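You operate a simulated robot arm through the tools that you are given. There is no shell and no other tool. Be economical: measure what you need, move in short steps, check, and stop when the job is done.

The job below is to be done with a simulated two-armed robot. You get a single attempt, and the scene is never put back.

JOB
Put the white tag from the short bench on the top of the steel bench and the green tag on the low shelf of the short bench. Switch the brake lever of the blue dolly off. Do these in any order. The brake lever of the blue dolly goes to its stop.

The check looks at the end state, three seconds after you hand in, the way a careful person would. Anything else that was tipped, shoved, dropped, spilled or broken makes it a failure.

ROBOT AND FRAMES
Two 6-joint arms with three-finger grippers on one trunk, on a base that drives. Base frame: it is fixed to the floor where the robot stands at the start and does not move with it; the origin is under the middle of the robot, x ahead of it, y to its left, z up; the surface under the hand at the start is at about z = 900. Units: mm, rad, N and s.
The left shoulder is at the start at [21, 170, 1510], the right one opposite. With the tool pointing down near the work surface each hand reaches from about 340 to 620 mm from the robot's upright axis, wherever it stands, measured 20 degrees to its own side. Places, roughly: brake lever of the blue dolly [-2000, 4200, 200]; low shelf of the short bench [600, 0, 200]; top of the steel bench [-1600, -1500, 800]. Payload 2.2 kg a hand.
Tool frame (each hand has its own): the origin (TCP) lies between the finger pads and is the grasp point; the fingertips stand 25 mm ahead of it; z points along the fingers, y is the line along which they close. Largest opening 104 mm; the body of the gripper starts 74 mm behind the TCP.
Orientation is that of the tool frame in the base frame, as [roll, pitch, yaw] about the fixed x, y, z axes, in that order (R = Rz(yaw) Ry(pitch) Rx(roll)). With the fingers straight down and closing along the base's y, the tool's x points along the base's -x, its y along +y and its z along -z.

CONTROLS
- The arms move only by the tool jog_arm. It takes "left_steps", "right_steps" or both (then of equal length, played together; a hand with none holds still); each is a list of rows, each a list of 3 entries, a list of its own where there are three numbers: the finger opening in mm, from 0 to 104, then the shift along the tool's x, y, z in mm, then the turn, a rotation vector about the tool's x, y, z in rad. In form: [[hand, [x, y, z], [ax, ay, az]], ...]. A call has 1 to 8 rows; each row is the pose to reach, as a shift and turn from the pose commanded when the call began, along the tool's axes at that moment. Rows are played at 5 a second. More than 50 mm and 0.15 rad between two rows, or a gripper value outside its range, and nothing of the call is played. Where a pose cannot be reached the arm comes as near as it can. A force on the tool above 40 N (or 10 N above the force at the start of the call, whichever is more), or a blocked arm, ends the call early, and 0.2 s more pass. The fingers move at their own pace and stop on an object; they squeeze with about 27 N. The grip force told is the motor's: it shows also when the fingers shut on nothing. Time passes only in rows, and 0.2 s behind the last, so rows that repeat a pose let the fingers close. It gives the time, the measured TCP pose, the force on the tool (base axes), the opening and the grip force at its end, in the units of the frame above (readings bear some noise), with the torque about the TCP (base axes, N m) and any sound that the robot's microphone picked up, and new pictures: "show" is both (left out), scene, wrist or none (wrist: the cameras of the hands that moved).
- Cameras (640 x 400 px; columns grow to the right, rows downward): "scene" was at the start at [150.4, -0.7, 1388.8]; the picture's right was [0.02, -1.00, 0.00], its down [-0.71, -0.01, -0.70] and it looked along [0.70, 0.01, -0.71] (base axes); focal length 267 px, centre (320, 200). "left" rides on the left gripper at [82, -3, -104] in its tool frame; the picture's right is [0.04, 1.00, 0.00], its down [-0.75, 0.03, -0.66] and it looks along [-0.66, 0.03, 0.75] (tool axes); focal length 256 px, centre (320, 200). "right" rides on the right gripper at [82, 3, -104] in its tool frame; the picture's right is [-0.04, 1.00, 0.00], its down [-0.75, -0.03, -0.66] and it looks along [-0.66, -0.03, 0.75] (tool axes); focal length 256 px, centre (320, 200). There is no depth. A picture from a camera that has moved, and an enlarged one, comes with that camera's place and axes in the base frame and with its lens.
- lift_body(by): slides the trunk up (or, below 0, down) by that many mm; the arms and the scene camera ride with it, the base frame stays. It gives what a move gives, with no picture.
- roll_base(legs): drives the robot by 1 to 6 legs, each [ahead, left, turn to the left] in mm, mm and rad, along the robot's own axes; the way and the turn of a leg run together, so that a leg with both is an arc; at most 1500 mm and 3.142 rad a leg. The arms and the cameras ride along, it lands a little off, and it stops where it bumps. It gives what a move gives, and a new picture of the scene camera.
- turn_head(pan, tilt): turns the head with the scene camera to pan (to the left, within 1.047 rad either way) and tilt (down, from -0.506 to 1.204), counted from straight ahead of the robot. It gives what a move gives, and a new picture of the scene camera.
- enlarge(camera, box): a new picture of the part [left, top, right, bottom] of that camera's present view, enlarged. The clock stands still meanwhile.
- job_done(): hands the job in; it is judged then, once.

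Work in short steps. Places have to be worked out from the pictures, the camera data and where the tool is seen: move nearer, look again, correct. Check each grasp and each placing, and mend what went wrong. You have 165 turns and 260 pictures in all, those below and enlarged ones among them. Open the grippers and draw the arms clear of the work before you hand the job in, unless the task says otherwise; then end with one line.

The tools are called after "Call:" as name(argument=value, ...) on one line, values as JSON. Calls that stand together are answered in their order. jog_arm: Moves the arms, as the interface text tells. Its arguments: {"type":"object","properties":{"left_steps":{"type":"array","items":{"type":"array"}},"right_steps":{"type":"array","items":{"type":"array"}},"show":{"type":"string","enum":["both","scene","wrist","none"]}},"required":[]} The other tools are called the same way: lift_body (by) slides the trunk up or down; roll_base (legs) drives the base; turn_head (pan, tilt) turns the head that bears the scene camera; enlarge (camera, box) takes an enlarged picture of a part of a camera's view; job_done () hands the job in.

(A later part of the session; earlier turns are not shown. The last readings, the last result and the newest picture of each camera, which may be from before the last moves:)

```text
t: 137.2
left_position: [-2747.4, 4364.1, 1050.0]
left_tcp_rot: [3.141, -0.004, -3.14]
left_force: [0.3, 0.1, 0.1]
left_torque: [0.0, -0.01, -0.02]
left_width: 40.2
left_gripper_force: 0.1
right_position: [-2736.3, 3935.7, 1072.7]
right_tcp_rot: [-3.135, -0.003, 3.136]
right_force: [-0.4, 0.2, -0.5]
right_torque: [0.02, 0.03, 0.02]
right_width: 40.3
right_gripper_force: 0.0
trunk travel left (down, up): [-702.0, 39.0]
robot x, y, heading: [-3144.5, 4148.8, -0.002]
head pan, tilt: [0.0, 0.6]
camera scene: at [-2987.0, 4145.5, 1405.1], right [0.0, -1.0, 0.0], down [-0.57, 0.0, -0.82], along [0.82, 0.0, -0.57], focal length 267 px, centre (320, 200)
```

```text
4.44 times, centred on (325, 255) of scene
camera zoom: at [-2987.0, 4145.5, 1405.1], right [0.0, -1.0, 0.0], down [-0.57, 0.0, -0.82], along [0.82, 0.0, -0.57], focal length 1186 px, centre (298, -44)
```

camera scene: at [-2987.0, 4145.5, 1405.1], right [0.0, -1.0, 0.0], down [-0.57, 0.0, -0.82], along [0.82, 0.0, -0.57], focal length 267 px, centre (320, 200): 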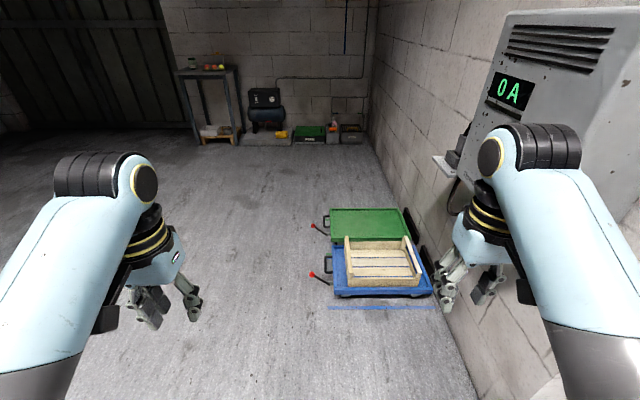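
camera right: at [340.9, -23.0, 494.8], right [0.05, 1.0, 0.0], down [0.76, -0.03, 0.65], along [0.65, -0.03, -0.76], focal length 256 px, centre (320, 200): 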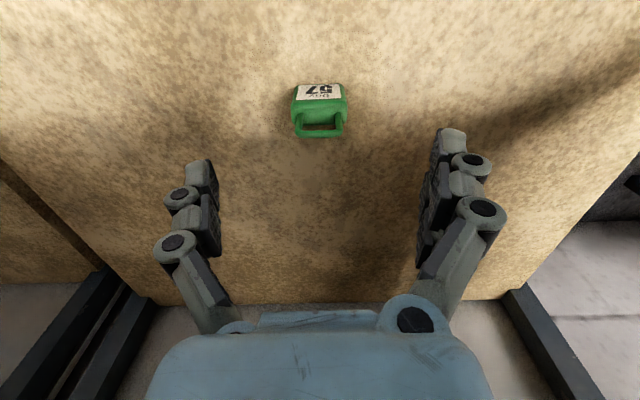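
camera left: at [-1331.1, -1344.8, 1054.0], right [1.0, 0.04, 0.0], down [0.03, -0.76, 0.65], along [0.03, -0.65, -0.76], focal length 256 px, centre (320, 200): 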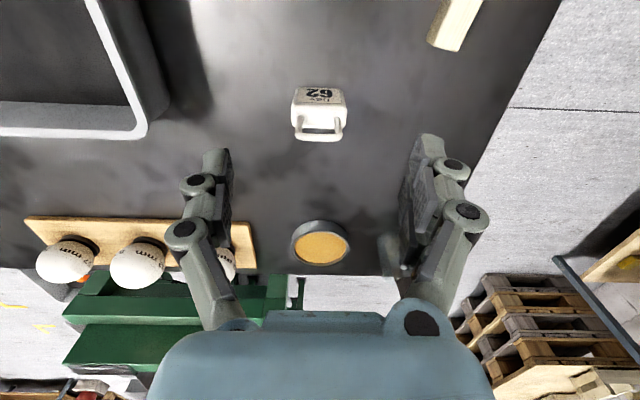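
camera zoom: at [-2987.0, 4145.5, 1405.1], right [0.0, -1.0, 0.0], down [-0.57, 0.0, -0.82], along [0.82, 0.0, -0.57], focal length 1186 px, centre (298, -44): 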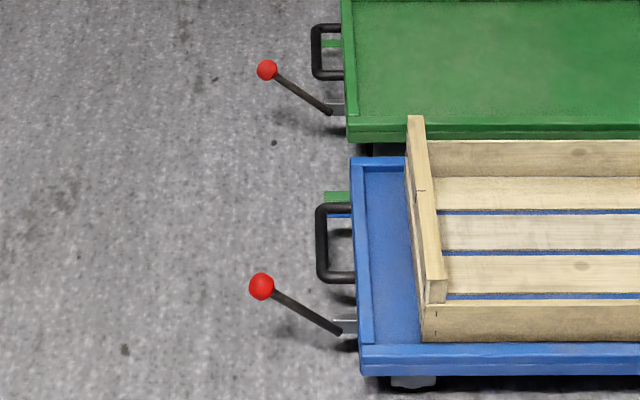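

The lever pivots on the dolly's +y end, and its red knob is near (−2029,4189,250). I'll drive so the right hand comes over it, lower the trunk, and look closer.

Call:
roll_base(legs=[[0, 256, 0], [560, 0, 0]])

Call:
lift_body(by=-400)

Call:
turn_head(pan=-0.35, tilt=0.75)

Call:
enlarge(camera="right", box=[0, 0, 640, 400])

```text
t: 141.8
left_position: [-2185.3, 4620.4, 1050.1]
left_tcp_rot: [3.142, -0.006, -3.14]
left_force: [-0.7, 0.1, -0.1]
left_torque: [0.01, 0.03, -0.02]
left_width: 40.4
left_gripper_force: 0.0
right_position: [-2173.6, 4189.8, 1072.7]
right_tcp_rot: [-3.136, -0.005, 3.136]
right_force: [0.2, -0.6, 0.7]
right_torque: [0.01, 0.01, 0.0]
right_width: 40.3
right_gripper_force: 0.1
trunk travel left (down, up): [-702.0, 39.0]
robot x, y, heading: [-2585.5, 4402.7, -0.001]
head pan, tilt: [0.0, 0.6]
camera scene: at [-2424.3, 4400.2, 1405.0], right [0.0, -1.0, 0.0], down [-0.57, 0.0, -0.82], along [0.82, 0.0, -0.57], focal length 267 px, centre (320, 200)
```

scene: 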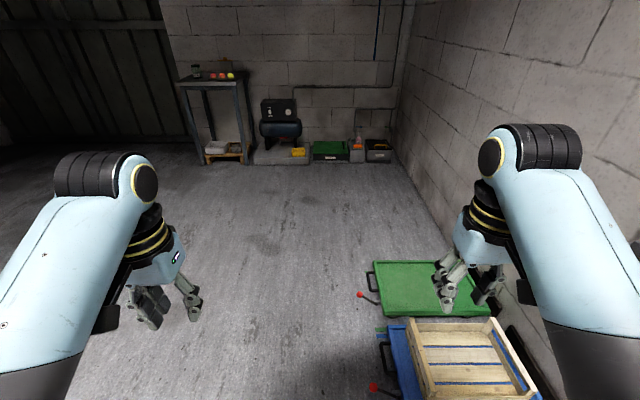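

```text
t: 145.7
left_position: [-2185.7, 4619.9, 649.1]
left_tcp_rot: [-3.141, -0.003, -3.141]
left_force: [0.2, 0.3, -0.5]
left_torque: [0.0, -0.02, -0.01]
left_width: 40.1
left_gripper_force: 0.0
right_position: [-2190.6, 4190.2, 638.3]
right_tcp_rot: [-3.137, -0.091, 3.136]
right_force: [-0.7, -0.7, -0.2]
right_torque: [0.0, -0.01, 0.01]
right_width: 39.8
right_gripper_force: 0.1
trunk travel left (down, up): [-302.0, 439.0]
robot x, y, heading: [-2583.9, 4406.7, -0.004]
head pan, tilt: [0.0, 0.6]
```

```text
t: 146.5
left_position: [-2185.6, 4619.7, 649.3]
left_tcp_rot: [3.141, -0.004, -3.14]
left_force: [0.1, -0.3, 0.0]
left_torque: [0.02, 0.0, -0.02]
left_width: 39.9
left_gripper_force: 0.0
right_position: [-2191.2, 4189.9, 639.3]
right_tcp_rot: [-3.136, -0.09, 3.137]
right_force: [-0.2, -0.5, -0.5]
right_torque: [-0.03, 0.0, -0.01]
right_width: 39.9
right_gripper_force: 0.0
trunk travel left (down, up): [-302.0, 439.0]
robot x, y, heading: [-2582.2, 4401.9, -0.003]
head pan, tilt: [-0.351, 0.75]
camera scene: at [-2426.1, 4371.8, 985.3], right [-0.34, -0.94, 0.0], down [-0.64, 0.24, -0.73], along [0.69, -0.25, -0.68], focal length 267 px, centre (320, 200)
```

scene: 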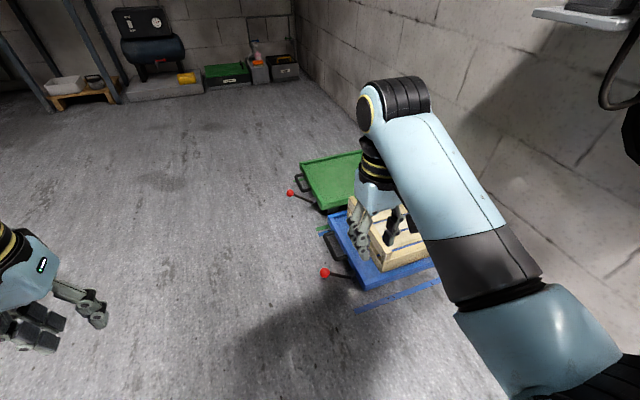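

```text
1.00 times, centred on (320, 200) of right (not enlarged: the box is as wide or as high as the picture)
camera zoom: at [-2262.5, 4193.7, 747.9], right [0.04, 1.0, -0.01], down [0.81, -0.03, 0.58], along [0.58, -0.03, -0.81], focal length 256 px, centre (320, 200)
```

zoom: 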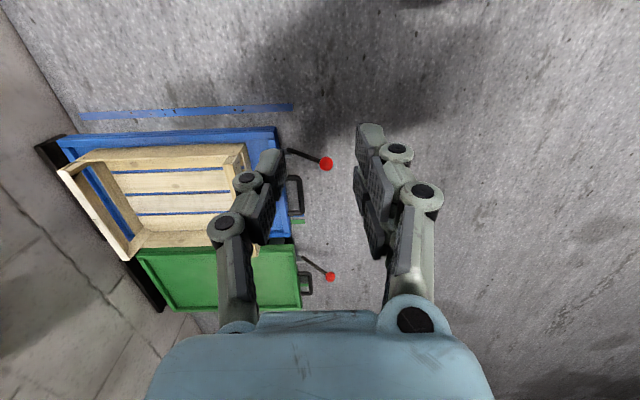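

The knob triangulates to about (−1975,4192,200). I'll zoom both views to understand the lever's pivot and markings.

Call:
enlarge(camera="scene", box=[280, 180, 380, 300])

Call:
enlarge(camera="right", box=[260, 120, 360, 300])

```text
3.33 times, centred on (330, 240) of scene
camera zoom: at [-2426.1, 4371.8, 985.3], right [-0.34, -0.94, 0.0], down [-0.64, 0.24, -0.73], along [0.69, -0.25, -0.68], focal length 889 px, centre (287, 67)
```

zoom: 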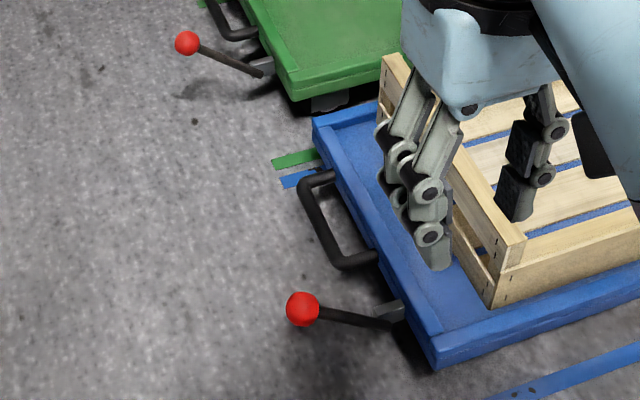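

```text
2.22 times, centred on (310, 210) of right
camera zoom: at [-2262.5, 4193.7, 747.9], right [0.04, 1.0, -0.01], down [0.81, -0.03, 0.58], along [0.58, -0.03, -0.81], focal length 569 px, centre (342, 178)
```

zoom: 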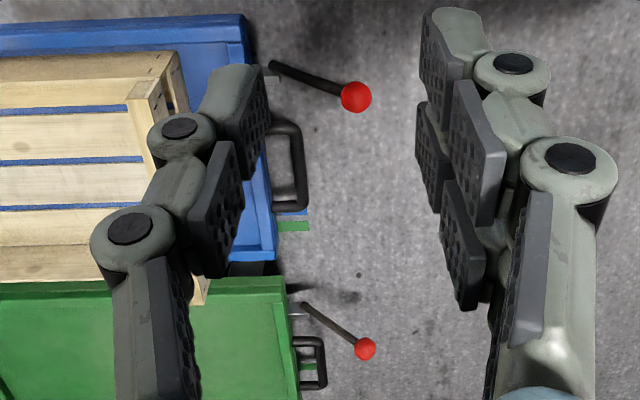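

The lever runs from a pivot near (−1965,4086,95) out and up about 45° to the knob. To see how it moves and any markings, I'll drive around to face the dolly's end, looking −y.

Call:
roll_base(legs=[[0, 400, 0], [0, 0, -1.57], [0, 393, 0]])

Call:
turn_head(pan=0.3, tilt=0.8)

```text
t: 154.9
left_position: [-1974.9, 4401.8, 649.0]
left_tcp_rot: [3.141, -0.005, 1.574]
left_force: [-0.4, 0.6, -0.2]
left_torque: [0.0, 0.0, 0.0]
left_width: 39.9
left_gripper_force: 0.0
right_position: [-2403.9, 4407.8, 637.6]
right_tcp_rot: [-3.134, -0.091, 1.567]
right_force: [-0.2, 0.0, 0.5]
right_torque: [-0.02, -0.01, -0.02]
right_width: 40.1
right_gripper_force: 0.0
trunk travel left (down, up): [-302.0, 439.0]
robot x, y, heading: [-2191.2, 4800.0, -1.57]
head pan, tilt: [-0.351, 0.75]
camera scene: at [-2221.7, 4639.0, 985.3], right [-0.94, 0.34, 0.0], down [0.23, 0.64, -0.73], along [-0.25, -0.69, -0.68], focal length 267 px, centre (320, 200)
```

scene: 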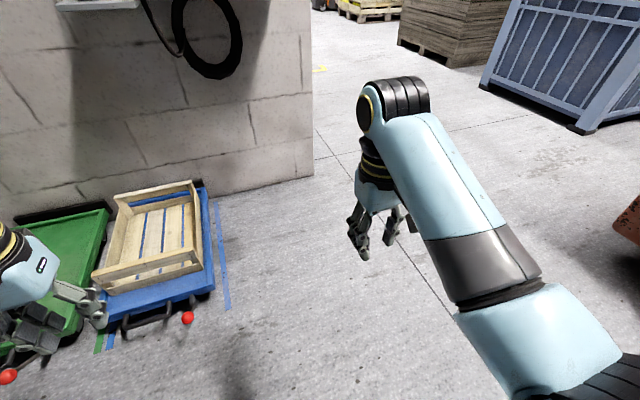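

```text
t: 155.9
left_position: [-1976.3, 4401.8, 649.6]
left_tcp_rot: [3.141, -0.007, 1.573]
left_force: [-0.1, -0.1, 0.1]
left_torque: [0.02, 0.0, -0.01]
left_width: 40.1
left_gripper_force: 0.1
right_position: [-2405.6, 4407.8, 638.8]
right_tcp_rot: [-3.136, -0.092, 1.566]
right_force: [0.2, -0.9, 0.3]
right_torque: [0.03, -0.05, -0.01]
right_width: 39.9
right_gripper_force: 0.1
trunk travel left (down, up): [-302.0, 439.0]
robot x, y, heading: [-2192.0, 4801.4, -1.571]
head pan, tilt: [0.3, 0.799]
camera scene: at [-2169.7, 4639.7, 981.3], right [-0.96, -0.29, 0.0], down [-0.21, 0.69, -0.7], along [0.21, -0.67, -0.72], focal length 267 px, centre (320, 200)
```

scene: 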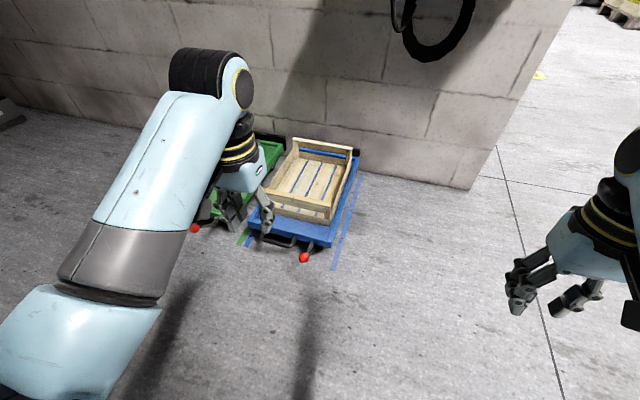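

Call:
enlarge(camera="scene", box=[180, 180, 360, 290])

Call:
enlarge(camera="left", box=[200, 0, 520, 260])

```text
3.56 times, centred on (270, 235) of scene
camera zoom: at [-2169.7, 4639.7, 981.3], right [-0.96, -0.29, 0.0], down [-0.21, 0.69, -0.7], along [0.21, -0.67, -0.72], focal length 949 px, centre (498, 76)
```

zoom: 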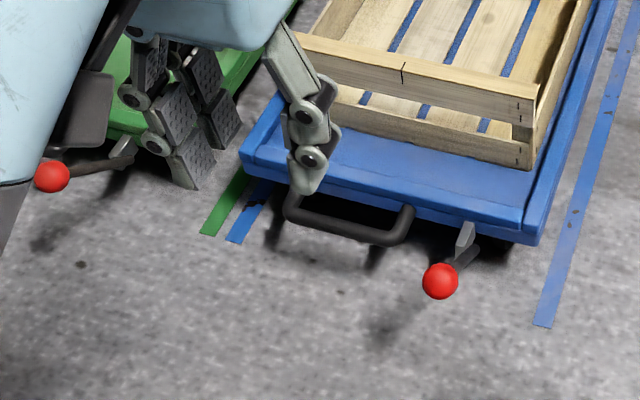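

```text
1.54 times, centred on (360, 130) of left
camera zoom: at [-1979.5, 4483.7, 754.8], right [1.0, 0.04, 0.0], down [0.03, -0.76, 0.65], along [0.03, -0.65, -0.76], focal length 394 px, centre (258, 308)
```

zoom: 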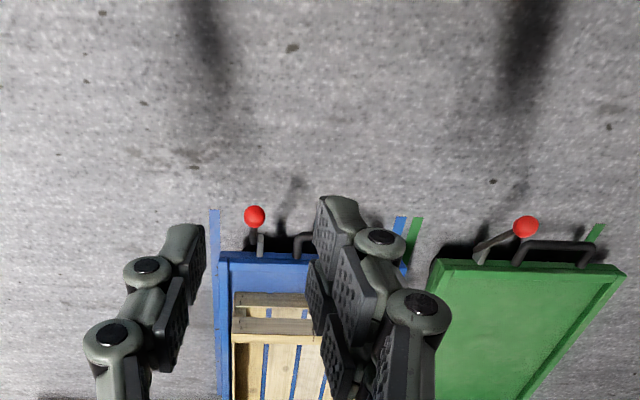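

Both levers sit in the same state, hinged about x on a bracket, with no visible markings. I'll grip the knob from above with the left hand and feel which way it moves. First both hands go lower and further ahead, then trunk down 200 and forward 110.

Call:
jog_arm(left_steps=[[40, [-20, 0, 25], [0, 0, 0]], [60, [-40, 0, 50], [0, 0, 0]], [70, [-60, 0, 75], [0, 0, 0]], [70, [-60, 0, 75], [0, 0, 0]]], right_steps=[[40, [-20, 0, 25], [0, -0.04, 0]], [40, [-40, 0, 50], [0, -0.09, 0]], [40, [-60, 0, 75], [0, -0.09, 0]], [40, [-60, 0, 75], [0, -0.09, 0]]], show="none")

Call:
lift_body(by=-200)

Call:
roll_base(legs=[[110, 0, 0]])

Call:
enlarge(camera="left", box=[120, 0, 520, 250])

```text
t: 156.9
left_position: [-1975.4, 4343.7, 573.8]
left_tcp_rot: [-3.141, -0.003, 1.574]
left_force: [-0.2, 0.1, 0.0]
left_torque: [-0.01, -0.03, -0.01]
left_width: 70.2
left_gripper_force: 0.1
right_position: [-2404.4, 4353.5, 557.5]
right_tcp_rot: [-3.135, -0.002, 1.566]
right_force: [0.2, -0.6, 0.1]
right_torque: [0.02, 0.03, 0.01]
right_width: 40.0
right_gripper_force: 0.0
trunk travel left (down, up): [-302.0, 439.0]
robot x, y, heading: [-2194.4, 4799.2, -1.574]
head pan, tilt: [0.3, 0.799]
```

```text
t: 159.1
left_position: [-1974.1, 4343.3, 374.5]
left_tcp_rot: [-3.14, -0.005, 1.573]
left_force: [0.0, -0.8, 0.3]
left_torque: [0.0, -0.01, -0.02]
left_width: 70.2
left_gripper_force: 0.1
right_position: [-2404.9, 4353.6, 358.3]
right_tcp_rot: [-3.135, 0.0, 1.568]
right_force: [-0.1, -0.1, -0.4]
right_torque: [0.02, 0.02, 0.01]
right_width: 39.7
right_gripper_force: 0.0
trunk travel left (down, up): [-102.0, 639.0]
robot x, y, heading: [-2191.5, 4800.6, -1.57]
head pan, tilt: [0.3, 0.799]
```

```text
t: 160.3
left_position: [-1975.6, 4232.4, 374.4]
left_tcp_rot: [-3.141, -0.006, 1.575]
left_force: [0.1, 0.4, 0.4]
left_torque: [0.01, 0.01, -0.02]
left_width: 70.1
left_gripper_force: 0.1
right_position: [-2406.4, 4244.6, 357.9]
right_tcp_rot: [-3.136, -0.001, 1.566]
right_force: [0.5, 0.3, -0.6]
right_torque: [0.02, -0.01, -0.02]
right_width: 40.2
right_gripper_force: 0.1
trunk travel left (down, up): [-102.0, 639.0]
robot x, y, heading: [-2192.7, 4687.9, -1.57]
head pan, tilt: [0.3, 0.799]
camera scene: at [-2170.0, 4514.8, 775.0], right [-0.96, -0.29, 0.0], down [-0.21, 0.69, -0.7], along [0.2, -0.67, -0.72], focal length 267 px, centre (320, 200)
```

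scene: 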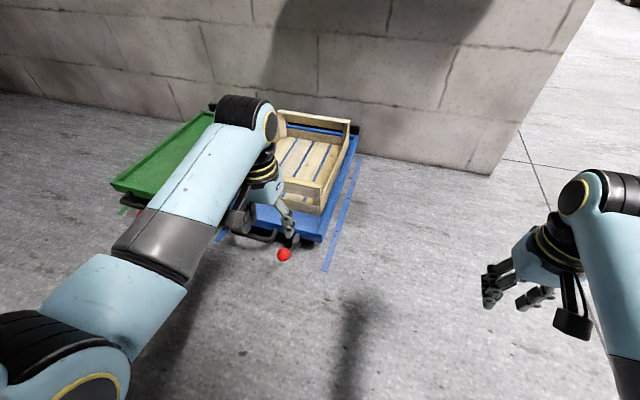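

```text
1.60 times, centred on (320, 125) of left
camera zoom: at [-1979.9, 4313.5, 479.4], right [1.0, 0.04, 0.0], down [0.03, -0.76, 0.65], along [0.03, -0.65, -0.76], focal length 410 px, centre (320, 320)
```

zoom: 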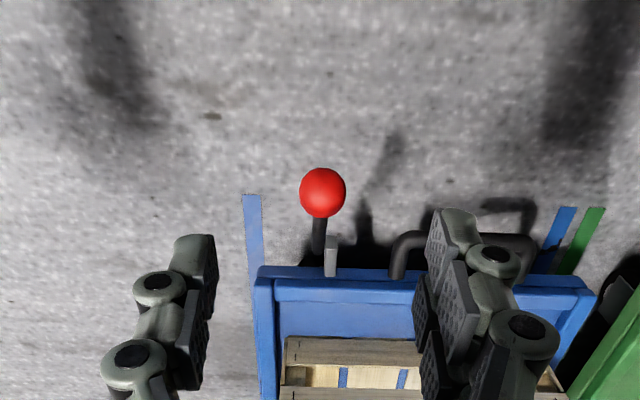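

The knob sits at (−1972,4193,200) and is about 32 mm across. I'll come straight over it and down with the fingers open 70 mm.

Call:
jog_arm(left_steps=[[70, [-20, 3, 20], [0, 0, 0]], [70, [-40, 3, 50], [0, 0, 0]], [70, [-40, 3, 90], [0, 0, 0]], [70, [-40, 3, 130], [0, 0, 0]], [70, [-40, 3, 160], [0, 0, 0]], [70, [-40, 3, 174], [0, 0, 0]], [70, [-40, 3, 174], [0, 0, 0]]], show="both")

```text
t: 161.9
left_position: [-1971.3, 4193.8, 199.2]
left_tcp_rot: [-3.141, -0.005, 1.573]
left_force: [0.0, -0.2, 0.4]
left_torque: [0.0, -0.01, 0.02]
left_width: 69.8
left_gripper_force: 0.0
right_position: [-2405.8, 4244.0, 356.5]
right_tcp_rot: [-3.136, -0.001, 1.565]
right_force: [-0.7, -0.1, 0.3]
right_torque: [0.02, -0.01, -0.01]
right_width: 40.0
right_gripper_force: 0.0
trunk travel left (down, up): [-102.0, 639.0]
robot x, y, heading: [-2192.9, 4684.8, -1.572]
head pan, tilt: [0.3, 0.799]
camera scene: at [-2170.0, 4514.7, 775.0], right [-0.96, -0.29, 0.0], down [-0.21, 0.69, -0.7], along [0.2, -0.67, -0.72], focal length 267 px, centre (320, 200)
camera left: at [-1975.9, 4274.3, 304.9], right [1.0, 0.04, 0.0], down [0.03, -0.76, 0.65], along [0.03, -0.65, -0.76], focal length 256 px, centre (320, 200)
```

scene: 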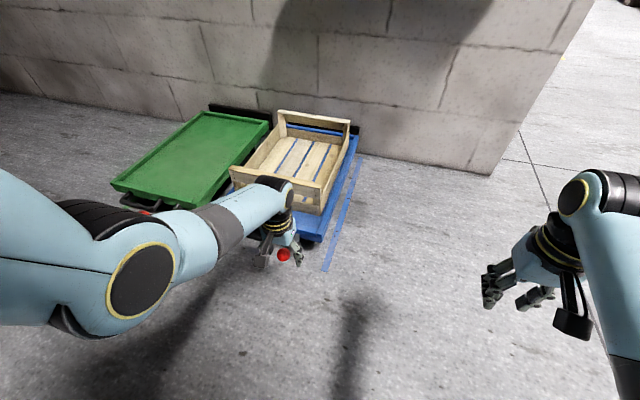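
left: 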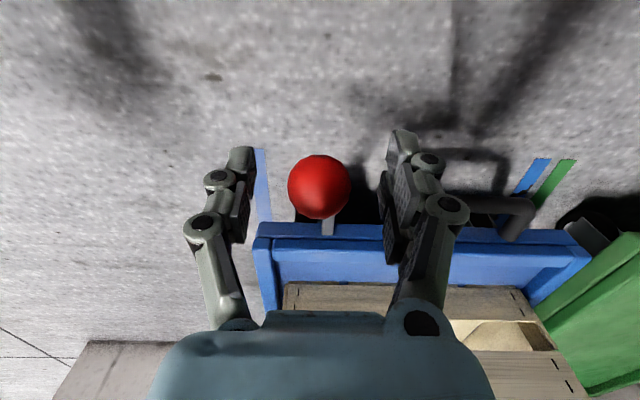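

The knob is centred between the fingers, so I'll close on it.

Call:
jog_arm(left_steps=[[40, [0, 0, 0], [0, 0, 0]], [15, [0, 0, 0], [0, 0, 0]], [15, [0, 0, 0], [0, 0, 0]], [15, [0, 0, 0], [0, 0, 0]]], show="none")

```text
t: 162.9
left_position: [-1972.0, 4192.8, 200.0]
left_tcp_rot: [3.141, -0.005, 1.572]
left_force: [-1.6, -0.4, 0.0]
left_torque: [-0.02, 0.06, -0.02]
left_width: 29.3
left_gripper_force: 26.7
right_position: [-2406.2, 4244.8, 358.1]
right_tcp_rot: [-3.135, -0.002, 1.566]
right_force: [-0.5, 0.1, 0.3]
right_torque: [0.02, 0.0, -0.01]
right_width: 40.0
right_gripper_force: 0.1
trunk travel left (down, up): [-102.0, 639.0]
robot x, y, heading: [-2192.6, 4685.9, -1.577]
head pan, tilt: [0.3, 0.799]
```

The knob is gripped, with a width of 29. I'll probe 5 mm along the arc upward (raising) and read the force.

Call:
jog_arm(left_steps=[[15, [-2, 0, -2], [0, 0, 0]], [15, [-4, 0, -4], [0, 0, 0]], [15, [-4, 0, -4], [0, 0, 0]]], show="none")

```text
t: 163.7
left_position: [-1972.5, 4190.2, 202.0]
left_tcp_rot: [3.141, -0.007, 1.573]
left_force: [-1.2, 3.0, 0.6]
left_torque: [0.96, 0.01, -0.02]
left_width: 29.3
left_gripper_force: 27.2
right_position: [-2405.4, 4243.7, 357.3]
right_tcp_rot: [-3.135, -0.003, 1.566]
right_force: [0.0, -0.2, -0.4]
right_torque: [0.03, 0.01, 0.0]
right_width: 40.1
right_gripper_force: 0.0
trunk travel left (down, up): [-102.0, 639.0]
robot x, y, heading: [-2195.7, 4686.5, -1.573]
head pan, tilt: [0.3, 0.799]
```

The result is ambiguous: about 3 mm moved with 1 Nm of torque from the tight grip. I'll probe the other way.

Call:
jog_arm(left_steps=[[15, [3, 0, 3], [0, 0, 0]], [15, [6, 0, 6], [0, 0, 0]], [15, [10, 0, 10], [0, 0, 0]], [15, [10, 0, 10], [0, 0, 0]]], show="none")

```text
t: 164.7
left_position: [-1972.4, 4195.6, 195.8]
left_tcp_rot: [3.141, 0.002, 1.568]
left_force: [3.7, -20.9, -0.6]
left_torque: [0.05, 0.04, -0.18]
left_width: 32.6
left_gripper_force: 27.3
right_position: [-2406.4, 4244.8, 357.2]
right_tcp_rot: [-3.135, -0.003, 1.565]
right_force: [0.2, -0.2, -0.4]
right_torque: [0.0, -0.02, -0.03]
right_width: 40.3
right_gripper_force: 0.1
trunk travel left (down, up): [-102.0, 639.0]
robot x, y, heading: [-2192.8, 4688.5, -1.573]
head pan, tilt: [0.3, 0.799]
```

The downward probe is blocked with 21 N, so that is the current stop, and off means raising the lever. I'll re-centre the grip on the knob before raising.

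Call:
jog_arm(left_steps=[[50, [0, 0, 0], [0, 0, 0]], [50, [-6, 0, -6], [0, 0, 0]], [50, [-6, 0, -6], [0, 0, 0]], [15, [-6, 0, -6], [0, 0, 0]], [15, [-6, 0, -6], [0, 0, 0]], [15, [-6, 0, -6], [0, 0, 0]]], show="wrist")

```text
t: 166.1
left_position: [-1973.2, 4194.0, 199.6]
left_tcp_rot: [3.14, -0.005, 1.574]
left_force: [2.6, 2.4, 0.0]
left_torque: [0.26, 0.0, -0.05]
left_width: 28.7
left_gripper_force: 26.8
right_position: [-2406.2, 4245.0, 357.4]
right_tcp_rot: [-3.135, -0.002, 1.567]
right_force: [0.1, 0.1, 0.2]
right_torque: [-0.01, -0.02, 0.01]
right_width: 40.0
right_gripper_force: 0.0
trunk travel left (down, up): [-102.0, 639.0]
robot x, y, heading: [-2192.4, 4687.8, -1.573]
head pan, tilt: [0.3, 0.799]
camera left: at [-1976.5, 4274.8, 305.0], right [1.0, 0.04, 0.0], down [0.03, -0.76, 0.65], along [0.03, -0.65, -0.76], focal length 256 px, centre (320, 200)
```

left: 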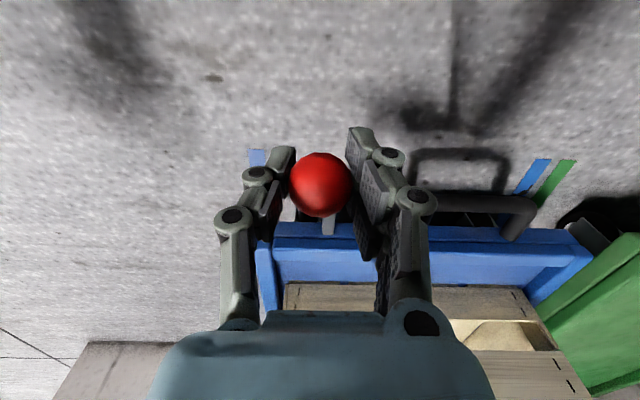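

I'll raise the knob along its arc in three small steps and check the force.

Call:
jog_arm(left_steps=[[15, [-8, 0, -7.5], [0, 0, 0]], [15, [-16.6, 0, -14], [0, 0, 0]], [15, [-25, 0, -20], [0, 0, 0]], [15, [-34, 0, -25.3], [0, 0, 0]], [15, [-34, 0, -25.3], [0, 0, 0]]], show="wrist")

```text
t: 167.3
left_position: [-1972.2, 4157.9, 223.4]
left_tcp_rot: [3.141, -0.005, 1.572]
left_force: [0.2, 3.1, -0.5]
left_torque: [0.75, -0.05, -0.05]
left_width: 29.1
left_gripper_force: 26.7
right_position: [-2405.1, 4244.0, 356.8]
right_tcp_rot: [-3.134, -0.001, 1.566]
right_force: [0.2, -0.3, 0.3]
right_torque: [0.02, -0.02, 0.07]
right_width: 40.0
right_gripper_force: 0.1
trunk travel left (down, up): [-102.0, 639.0]
robot x, y, heading: [-2193.5, 4687.9, -1.57]
head pan, tilt: [0.3, 0.799]
camera left: at [-1977.0, 4239.6, 330.2], right [1.0, 0.04, 0.0], down [0.03, -0.76, 0.65], along [0.03, -0.65, -0.76], focal length 256 px, centre (320, 200)
```

left: 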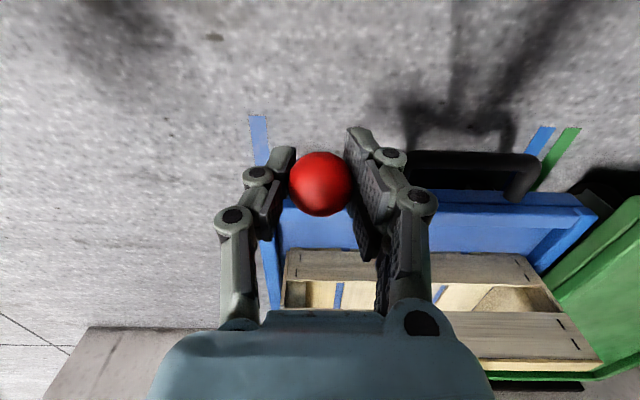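

It moves freely with only 3 N. I'll continue along the arc.

Call:
jog_arm(left_steps=[[15, [-11, 0, -5.5], [0, 0, 0]], [15, [-21, 0, -9.7], [0, 0, 0]], [15, [-34, 0, -13.5], [0, 0, 0]], [15, [-46, 0, -16.4], [0, 0, 0]], [15, [-46, 0, -16.4], [0, 0, 0]]], show="wrist")

```text
t: 168.5
left_position: [-1972.8, 4112.7, 240.2]
left_tcp_rot: [-3.142, -0.007, 1.573]
left_force: [-0.3, -0.9, -15.5]
left_torque: [0.79, 0.0, -0.08]
left_width: 29.5
left_gripper_force: 26.5
right_position: [-2405.9, 4243.9, 357.5]
right_tcp_rot: [-3.136, -0.005, 1.565]
right_force: [-0.2, 0.1, -0.7]
right_torque: [0.01, -0.04, 0.02]
right_width: 40.1
right_gripper_force: 0.1
trunk travel left (down, up): [-102.0, 639.0]
robot x, y, heading: [-2190.4, 4689.8, -1.571]
head pan, tilt: [0.3, 0.799]
camera left: at [-1976.8, 4194.4, 345.9], right [1.0, 0.04, 0.0], down [0.03, -0.76, 0.65], along [0.03, -0.65, -0.76], focal length 256 px, centre (320, 200)
```

left: 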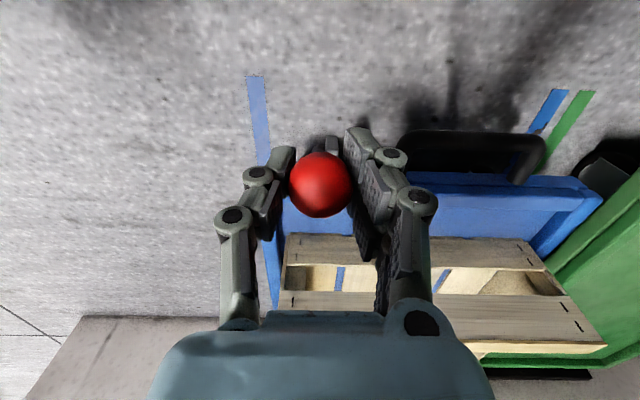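

The downward pull of 15 N says my arc is a few mm too high. I'll flatten it and continue inward.

Call:
jog_arm(left_steps=[[15, [-4, 0, 3], [0, 0, 0]], [15, [-12, 0, 3], [0, 0, 0]], [15, [-20, 0, 3], [0, 0, 0]], [15, [-20, 0, 3], [0, 0, 0]]], show="wrist")

```text
t: 169.5
left_position: [-1972.2, 4098.4, 241.6]
left_tcp_rot: [-3.141, -0.006, 1.573]
left_force: [-0.6, 1.2, -15.8]
left_torque: [0.91, -0.01, -0.03]
left_width: 29.5
left_gripper_force: 27.3
left hand out of reach, approached as far as the arm can: row 3, 4
right_position: [-2405.6, 4244.7, 356.9]
right_tcp_rot: [-3.135, -0.003, 1.565]
right_force: [-0.4, 0.2, 0.2]
right_torque: [0.0, -0.03, -0.02]
right_width: 39.9
right_gripper_force: 0.1
trunk travel left (down, up): [-102.0, 639.0]
robot x, y, heading: [-2195.1, 4691.0, -1.574]
head pan, tilt: [0.3, 0.799]
camera left: at [-1976.2, 4178.7, 346.9], right [1.0, 0.04, 0.0], down [0.03, -0.76, 0.65], along [0.03, -0.65, -0.76], focal length 256 px, centre (320, 200)
```

left: 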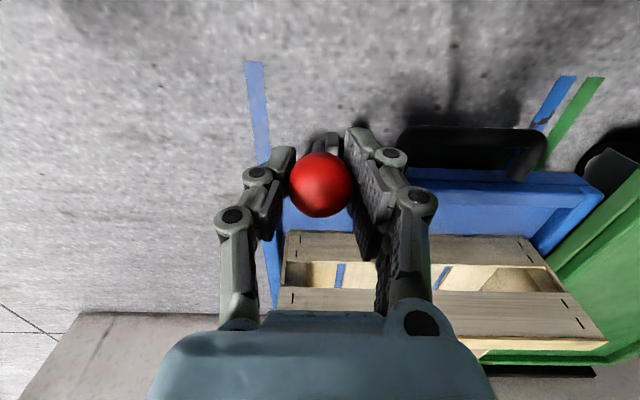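

The arm is at its reach limit. I'll open, raise the hand clear, and see whether the lever stays.

Call:
jog_arm(left_steps=[[60, [0, 0, 3], [0, 0, 0]], [70, [0, 0, 3], [0, 0, 0]], [70, [0, 0, -20], [0, 0, 0]], [70, [20, 0, -60], [0, 0, 0]], [70, [40, 0, -90], [0, 0, 0]]], show="both")

```text
t: 170.7
left_position: [-1971.4, 4137.3, 332.6]
left_tcp_rot: [-3.141, -0.007, 1.573]
left_force: [-1.0, 0.4, 1.0]
left_torque: [0.01, 0.02, -0.04]
left_width: 70.0
left_gripper_force: 0.1
left hand out of reach, approached as far as the arm can: row 1
right_position: [-2406.6, 4243.5, 356.9]
right_tcp_rot: [-3.135, -0.002, 1.565]
right_force: [1.0, -0.6, -0.7]
right_torque: [-0.05, 0.03, 0.01]
right_width: 40.2
right_gripper_force: 0.1
trunk travel left (down, up): [-102.0, 639.0]
robot x, y, heading: [-2192.4, 4690.3, -1.572]
head pan, tilt: [0.3, 0.799]
camera scene: at [-2170.0, 4514.7, 775.0], right [-0.96, -0.29, 0.0], down [-0.21, 0.69, -0.7], along [0.2, -0.67, -0.72], focal length 267 px, centre (320, 200)
camera left: at [-1975.7, 4218.5, 438.3], right [1.0, 0.04, 0.0], down [0.03, -0.76, 0.65], along [0.03, -0.65, -0.76], focal length 256 px, centre (320, 200)
```

scene: 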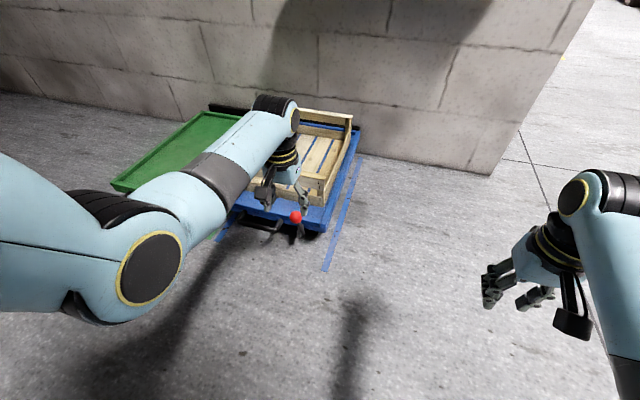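
left: 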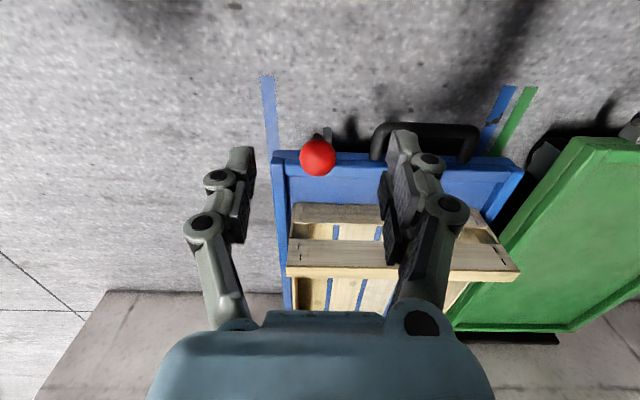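

The lever stays where it is, nearly upright. I'll draw the hand back 100 mm, drive forward 100 mm, and look again.

Call:
jog_arm(left_steps=[[70, [40, 0, 0], [0, 0, 0]], [70, [80, 0, 0], [0, 0, 0]], [70, [110, 0, 0], [0, 0, 0]], [70, [110, 0, 0], [0, 0, 0]]], show="none")

Call:
roll_base(legs=[[100, 0, 0]])

Call:
enlarge(camera="left", box=[120, 0, 520, 250])

Call:
enlarge(camera="scene", box=[200, 120, 400, 280])

```text
t: 171.7
left_position: [-1971.4, 4248.3, 334.4]
left_tcp_rot: [3.141, -0.007, 1.573]
left_force: [-0.3, -0.4, -0.1]
left_torque: [-0.02, 0.03, 0.0]
left_width: 70.0
left_gripper_force: 0.0
right_position: [-2406.5, 4244.8, 358.0]
right_tcp_rot: [-3.133, -0.002, 1.566]
right_force: [0.5, 0.8, 1.6]
right_torque: [0.01, 0.0, -0.05]
right_width: 40.2
right_gripper_force: 0.0
trunk travel left (down, up): [-102.0, 639.0]
robot x, y, heading: [-2189.8, 4691.0, -1.572]
head pan, tilt: [0.3, 0.799]
```

```text
t: 172.8
left_position: [-1971.7, 4146.6, 332.8]
left_tcp_rot: [3.14, -0.005, 1.574]
left_force: [-0.3, 0.0, 0.6]
left_torque: [0.02, 0.03, 0.01]
left_width: 70.0
left_gripper_force: 0.1
right_position: [-2405.1, 4144.2, 357.6]
right_tcp_rot: [-3.137, -0.002, 1.567]
right_force: [-0.2, 0.7, 1.0]
right_torque: [0.02, 0.0, 0.02]
right_width: 39.9
right_gripper_force: 0.1
trunk travel left (down, up): [-102.0, 639.0]
robot x, y, heading: [-2190.8, 4585.2, -1.576]
head pan, tilt: [0.3, 0.799]
camera scene: at [-2170.0, 4413.8, 775.0], right [-0.96, -0.29, 0.0], down [-0.21, 0.69, -0.7], along [0.21, -0.67, -0.72], focal length 267 px, centre (320, 200)
```

scene: 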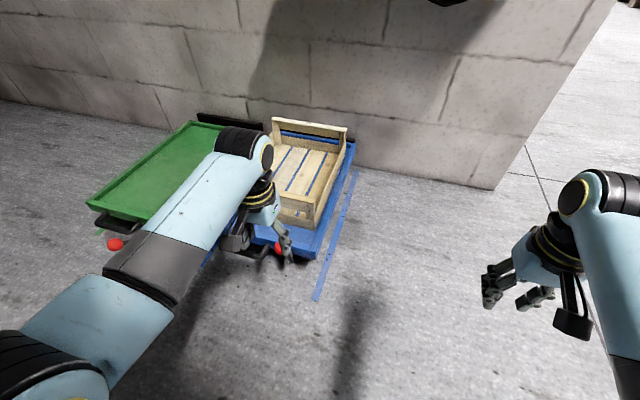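

```text
1.60 times, centred on (320, 125) of left
camera zoom: at [-1975.7, 4227.7, 439.5], right [1.0, 0.04, 0.0], down [0.03, -0.76, 0.65], along [0.03, -0.65, -0.76], focal length 410 px, centre (320, 320)
```

zoom: 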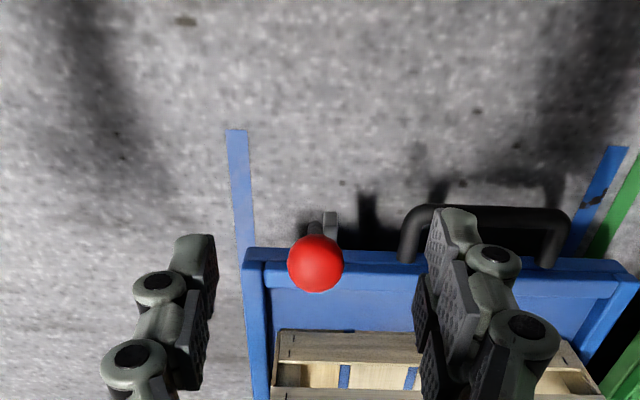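

```text
2.50 times, centred on (300, 200) of scene
camera zoom: at [-2170.0, 4413.8, 775.0], right [-0.96, -0.29, 0.0], down [-0.21, 0.69, -0.7], along [0.21, -0.67, -0.72], focal length 667 px, centre (370, 200)
```

zoom: 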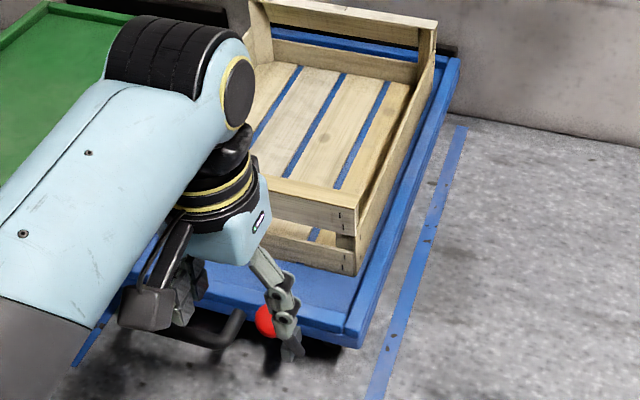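

The lever now stands almost vertical with the knob near (4100,240). I'll re-grip it and continue past vertical towards its stop; the crate end is about 100 mm further away.

Call:
jog_arm(left_steps=[[70, [-23, -1, 30], [0, 0, 0]], [70, [-46, -1, 60], [0, 0, 0]], [70, [-46, -1, 92], [0, 0, 0]], [70, [-46, -1, 92], [0, 0, 0]], [15, [-46, -1, 92], [0, 0, 0]], [15, [-46, -1, 92], [0, 0, 0]], [15, [-46, -1, 92], [0, 0, 0]]], show="wrist")

```text
t: 174.4
left_position: [-1971.3, 4102.1, 242.1]
left_tcp_rot: [3.141, -0.005, 1.571]
left_force: [0.3, -1.1, 0.2]
left_torque: [-0.06, 0.0, 0.03]
left_width: 31.0
left_gripper_force: 27.6
right_position: [-2406.3, 4142.7, 358.7]
right_tcp_rot: [-3.135, -0.003, 1.567]
right_force: [-0.4, 1.0, -0.1]
right_torque: [-0.03, 0.0, -0.03]
right_width: 40.0
right_gripper_force: 0.0
trunk travel left (down, up): [-102.0, 639.0]
robot x, y, heading: [-2191.7, 4585.2, -1.571]
head pan, tilt: [0.3, 0.799]
camera left: at [-1976.0, 4182.8, 347.5], right [1.0, 0.04, 0.0], down [0.03, -0.76, 0.65], along [0.03, -0.65, -0.76], focal length 256 px, centre (320, 200)
```

left: 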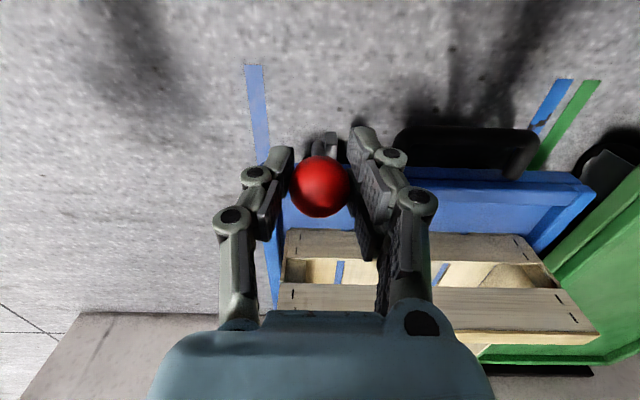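

The knob is gripped again. I'll push further inward along the flattened arc.

Call:
jog_arm(left_steps=[[15, [-8, 0, 1], [0, 0, 0]], [15, [-16, 0, 2], [0, 0, 0]], [15, [-24, 0, 3], [0, 0, 0]], [15, [-32, 0, 5], [0, 0, 0]], [15, [-32, 0, 5], [0, 0, 0]]], show="wrist")

```text
t: 175.6
left_position: [-1971.1, 4070.6, 236.2]
left_tcp_rot: [-3.141, -0.007, 1.573]
left_force: [0.1, 3.4, -0.9]
left_torque: [0.87, 0.08, 0.0]
left_width: 31.9
left_gripper_force: 27.8
right_position: [-2405.3, 4142.3, 356.9]
right_tcp_rot: [-3.134, -0.002, 1.568]
right_force: [1.0, -0.2, -0.1]
right_torque: [0.01, -0.02, 0.0]
right_width: 40.0
right_gripper_force: 0.0
trunk travel left (down, up): [-102.0, 639.0]
robot x, y, heading: [-2192.1, 4586.7, -1.572]
head pan, tilt: [0.3, 0.799]
camera left: at [-1976.0, 4151.3, 340.5], right [1.0, 0.04, 0.0], down [0.03, -0.76, 0.65], along [0.03, -0.65, -0.76], focal length 256 px, centre (320, 200)
```

left: 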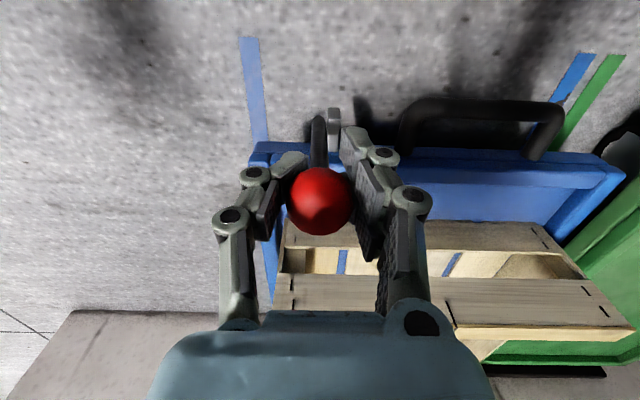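

It is past vertical and still moving freely. I'll continue in small steps and watch for the stop force.

Call:
jog_arm(left_steps=[[15, [-6, 0, 2], [0, 0, 0]], [15, [-12, 0, 4], [0, 0, 0]], [15, [-18, 0, 6], [0, 0, 0]], [15, [-24, 0, 8], [0, 0, 0]], [15, [-24, 0, 8], [0, 0, 0]]], show="wrist")

```text
t: 176.6
left_position: [-1972.1, 4049.7, 232.7]
left_tcp_rot: [-3.14, -0.009, 1.574]
left_force: [-1.1, 12.8, 26.4]
left_torque: [0.01, 0.04, -0.02]
left_width: 24.8
left_gripper_force: 26.7
right_position: [-2405.8, 4144.2, 358.5]
right_tcp_rot: [-3.137, 0.002, 1.567]
right_force: [0.9, -0.2, -0.4]
right_torque: [0.02, 0.01, 0.02]
right_width: 39.9
right_gripper_force: 0.1
trunk travel left (down, up): [-102.0, 639.0]
robot x, y, heading: [-2192.4, 4586.9, -1.571]
head pan, tilt: [0.3, 0.799]
stopped in row 4 (left hand): the force on the tool passed its limit at 44 N (the readings are from after the stop); the commanded pose is now the measured one
camera left: at [-1976.4, 4131.1, 338.2], right [1.0, 0.04, 0.0], down [0.03, -0.76, 0.65], along [0.03, -0.65, -0.76], focal length 256 px, centre (320, 200)
```

left: 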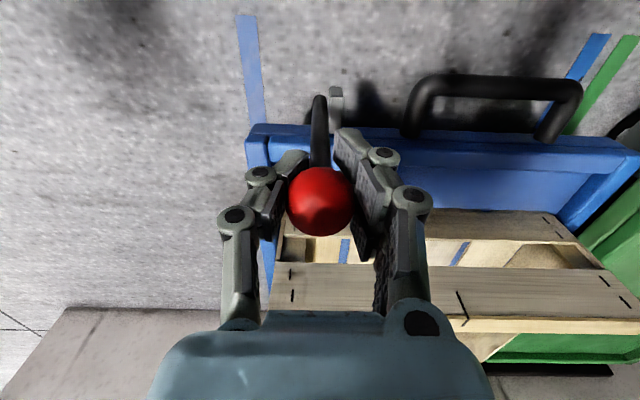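

The force limit tripped, mostly upward, so I was probably pulling below the arc. I'll open, rise a bit, and look at where the lever stands.

Call:
jog_arm(left_steps=[[40, [0, 0, 0], [0, 0, 0]], [70, [0, 0, 0], [0, 0, 0]], [70, [0, 0, -20], [0, 0, 0]], [70, [10, 0, -60], [0, 0, 0]], [70, [30, 0, -100], [0, 0, 0]], [70, [60, 0, -110], [0, 0, 0]]], show="both")

Call:
enlarge(camera="left", box=[200, 60, 440, 260])

```text
t: 178.0
left_position: [-1972.4, 4110.0, 340.9]
left_tcp_rot: [-3.14, -0.011, 1.575]
left_force: [-1.3, 0.5, 0.2]
left_torque: [0.01, -0.01, 0.0]
left_width: 70.3
left_gripper_force: 0.1
right_position: [-2406.2, 4143.5, 357.0]
right_tcp_rot: [-3.137, -0.001, 1.568]
right_force: [0.6, 0.2, 0.0]
right_torque: [0.04, -0.02, 0.0]
right_width: 39.8
right_gripper_force: 0.0
trunk travel left (down, up): [-102.0, 639.0]
robot x, y, heading: [-2192.9, 4585.4, -1.571]
head pan, tilt: [0.3, 0.799]
camera scene: at [-2169.8, 4414.1, 774.9], right [-0.96, -0.3, 0.0], down [-0.21, 0.69, -0.7], along [0.21, -0.67, -0.72], focal length 267 px, centre (320, 200)
camera left: at [-1976.7, 4190.0, 446.5], right [1.0, 0.04, 0.0], down [0.03, -0.76, 0.65], along [0.03, -0.65, -0.76], focal length 256 px, centre (320, 200)
```

scene: 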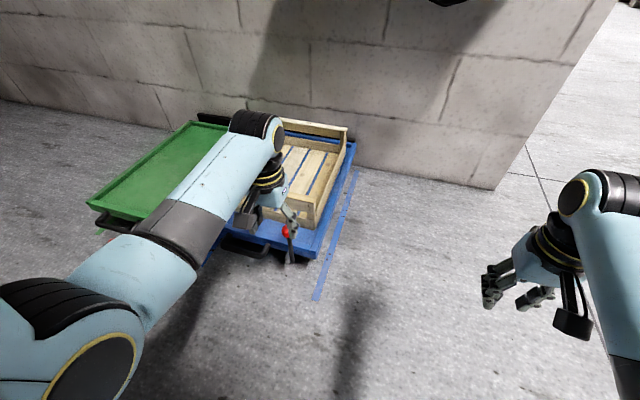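
left: 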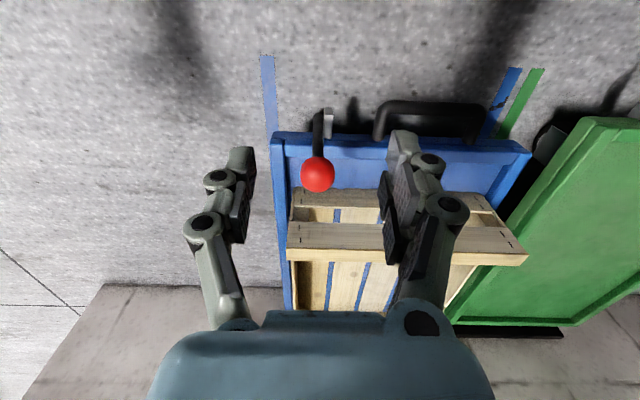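

```text
2.00 times, centred on (320, 160) of left
camera zoom: at [-1976.7, 4190.0, 446.5], right [1.0, 0.04, 0.0], down [0.03, -0.76, 0.65], along [0.03, -0.65, -0.76], focal length 512 px, centre (320, 280)
```

zoom: 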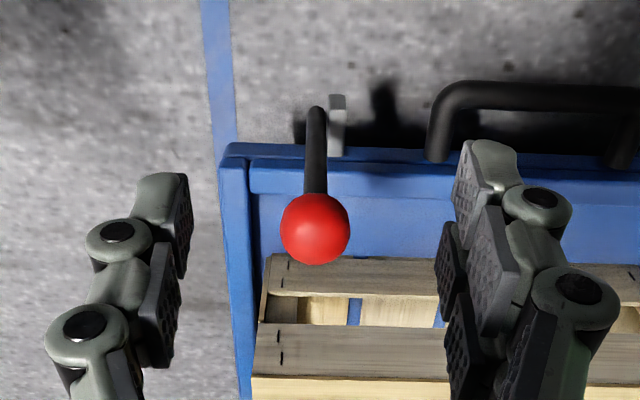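

The lever is well past vertical, with the knob around (4047,238). To make sure it's at the stop, I'll close the fingers, come down on its +y side and push inward gently until the force rises.

Call:
jog_arm(left_steps=[[0, [5, 0, 0], [0, 0, 0]], [0, [5, 0, 20], [0, 0, 0]], [0, [5, 0, 60], [0, 0, 0]], [0, [5, 0, 90], [0, 0, 0]], [0, [5, 0, 90], [0, 0, 0]]], show="wrist")

Call:
jog_arm(left_steps=[[0, [-15, 0, 0], [0, 0, 0]], [0, [-25, 0, 0], [0, 0, 0]], [0, [-32, 0, 0], [0, 0, 0]], [0, [-38, 0, 0], [0, 0, 0]], [0, [-43, 0, 0], [0, 0, 0]], [0, [-46, 0, 0], [0, 0, 0]], [0, [-49, 0, 0], [0, 0, 0]]], show="wrist")

```text
t: 179.2
left_position: [-1971.4, 4115.8, 249.3]
left_tcp_rot: [3.141, -0.011, 1.574]
left_force: [-0.2, 0.1, 0.6]
left_torque: [0.02, 0.01, 0.0]
left_width: 0.0
left_gripper_force: 27.3
right_position: [-2405.3, 4142.9, 357.5]
right_tcp_rot: [-3.135, -0.001, 1.566]
right_force: [-0.2, 0.3, -0.5]
right_torque: [-0.01, -0.03, 0.02]
right_width: 40.1
right_gripper_force: 0.0
trunk travel left (down, up): [-102.0, 639.0]
robot x, y, heading: [-2193.8, 4586.2, -1.572]
head pan, tilt: [0.3, 0.799]
camera left: at [-1976.1, 4195.9, 355.6], right [1.0, 0.04, 0.0], down [0.03, -0.76, 0.65], along [0.03, -0.65, -0.76], focal length 256 px, centre (320, 200)
```

left: 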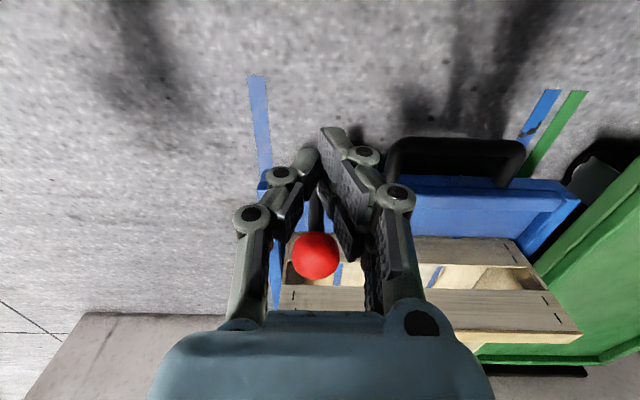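

```text
t: 180.2
left_position: [-1972.8, 4086.7, 245.6]
left_tcp_rot: [-3.141, -0.031, 1.575]
left_force: [0.1, 4.7, -1.5]
left_torque: [0.1, 0.03, 0.03]
left_width: 0.0
left_gripper_force: 27.4
right_position: [-2404.9, 4143.5, 356.6]
right_tcp_rot: [-3.135, -0.002, 1.57]
right_force: [0.1, -0.1, -0.1]
right_torque: [0.02, 0.0, 0.03]
right_width: 40.1
right_gripper_force: 0.0
trunk travel left (down, up): [-102.0, 639.0]
robot x, y, heading: [-2193.6, 4591.5, -1.572]
head pan, tilt: [0.3, 0.799]
stopped in row 5 (left hand): the force on the tool passed its limit at 46 N (the readings are from after the stop); the commanded pose is now the measured one
camera left: at [-1975.3, 4165.0, 353.2], right [1.0, 0.05, 0.0], down [0.03, -0.78, 0.63], along [0.03, -0.63, -0.78], focal length 256 px, centre (320, 200)
```

left: 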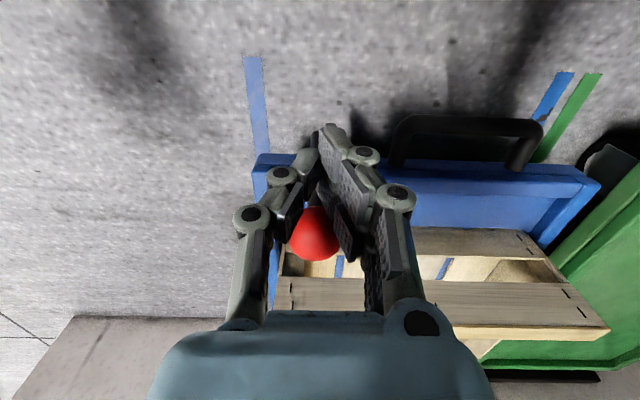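

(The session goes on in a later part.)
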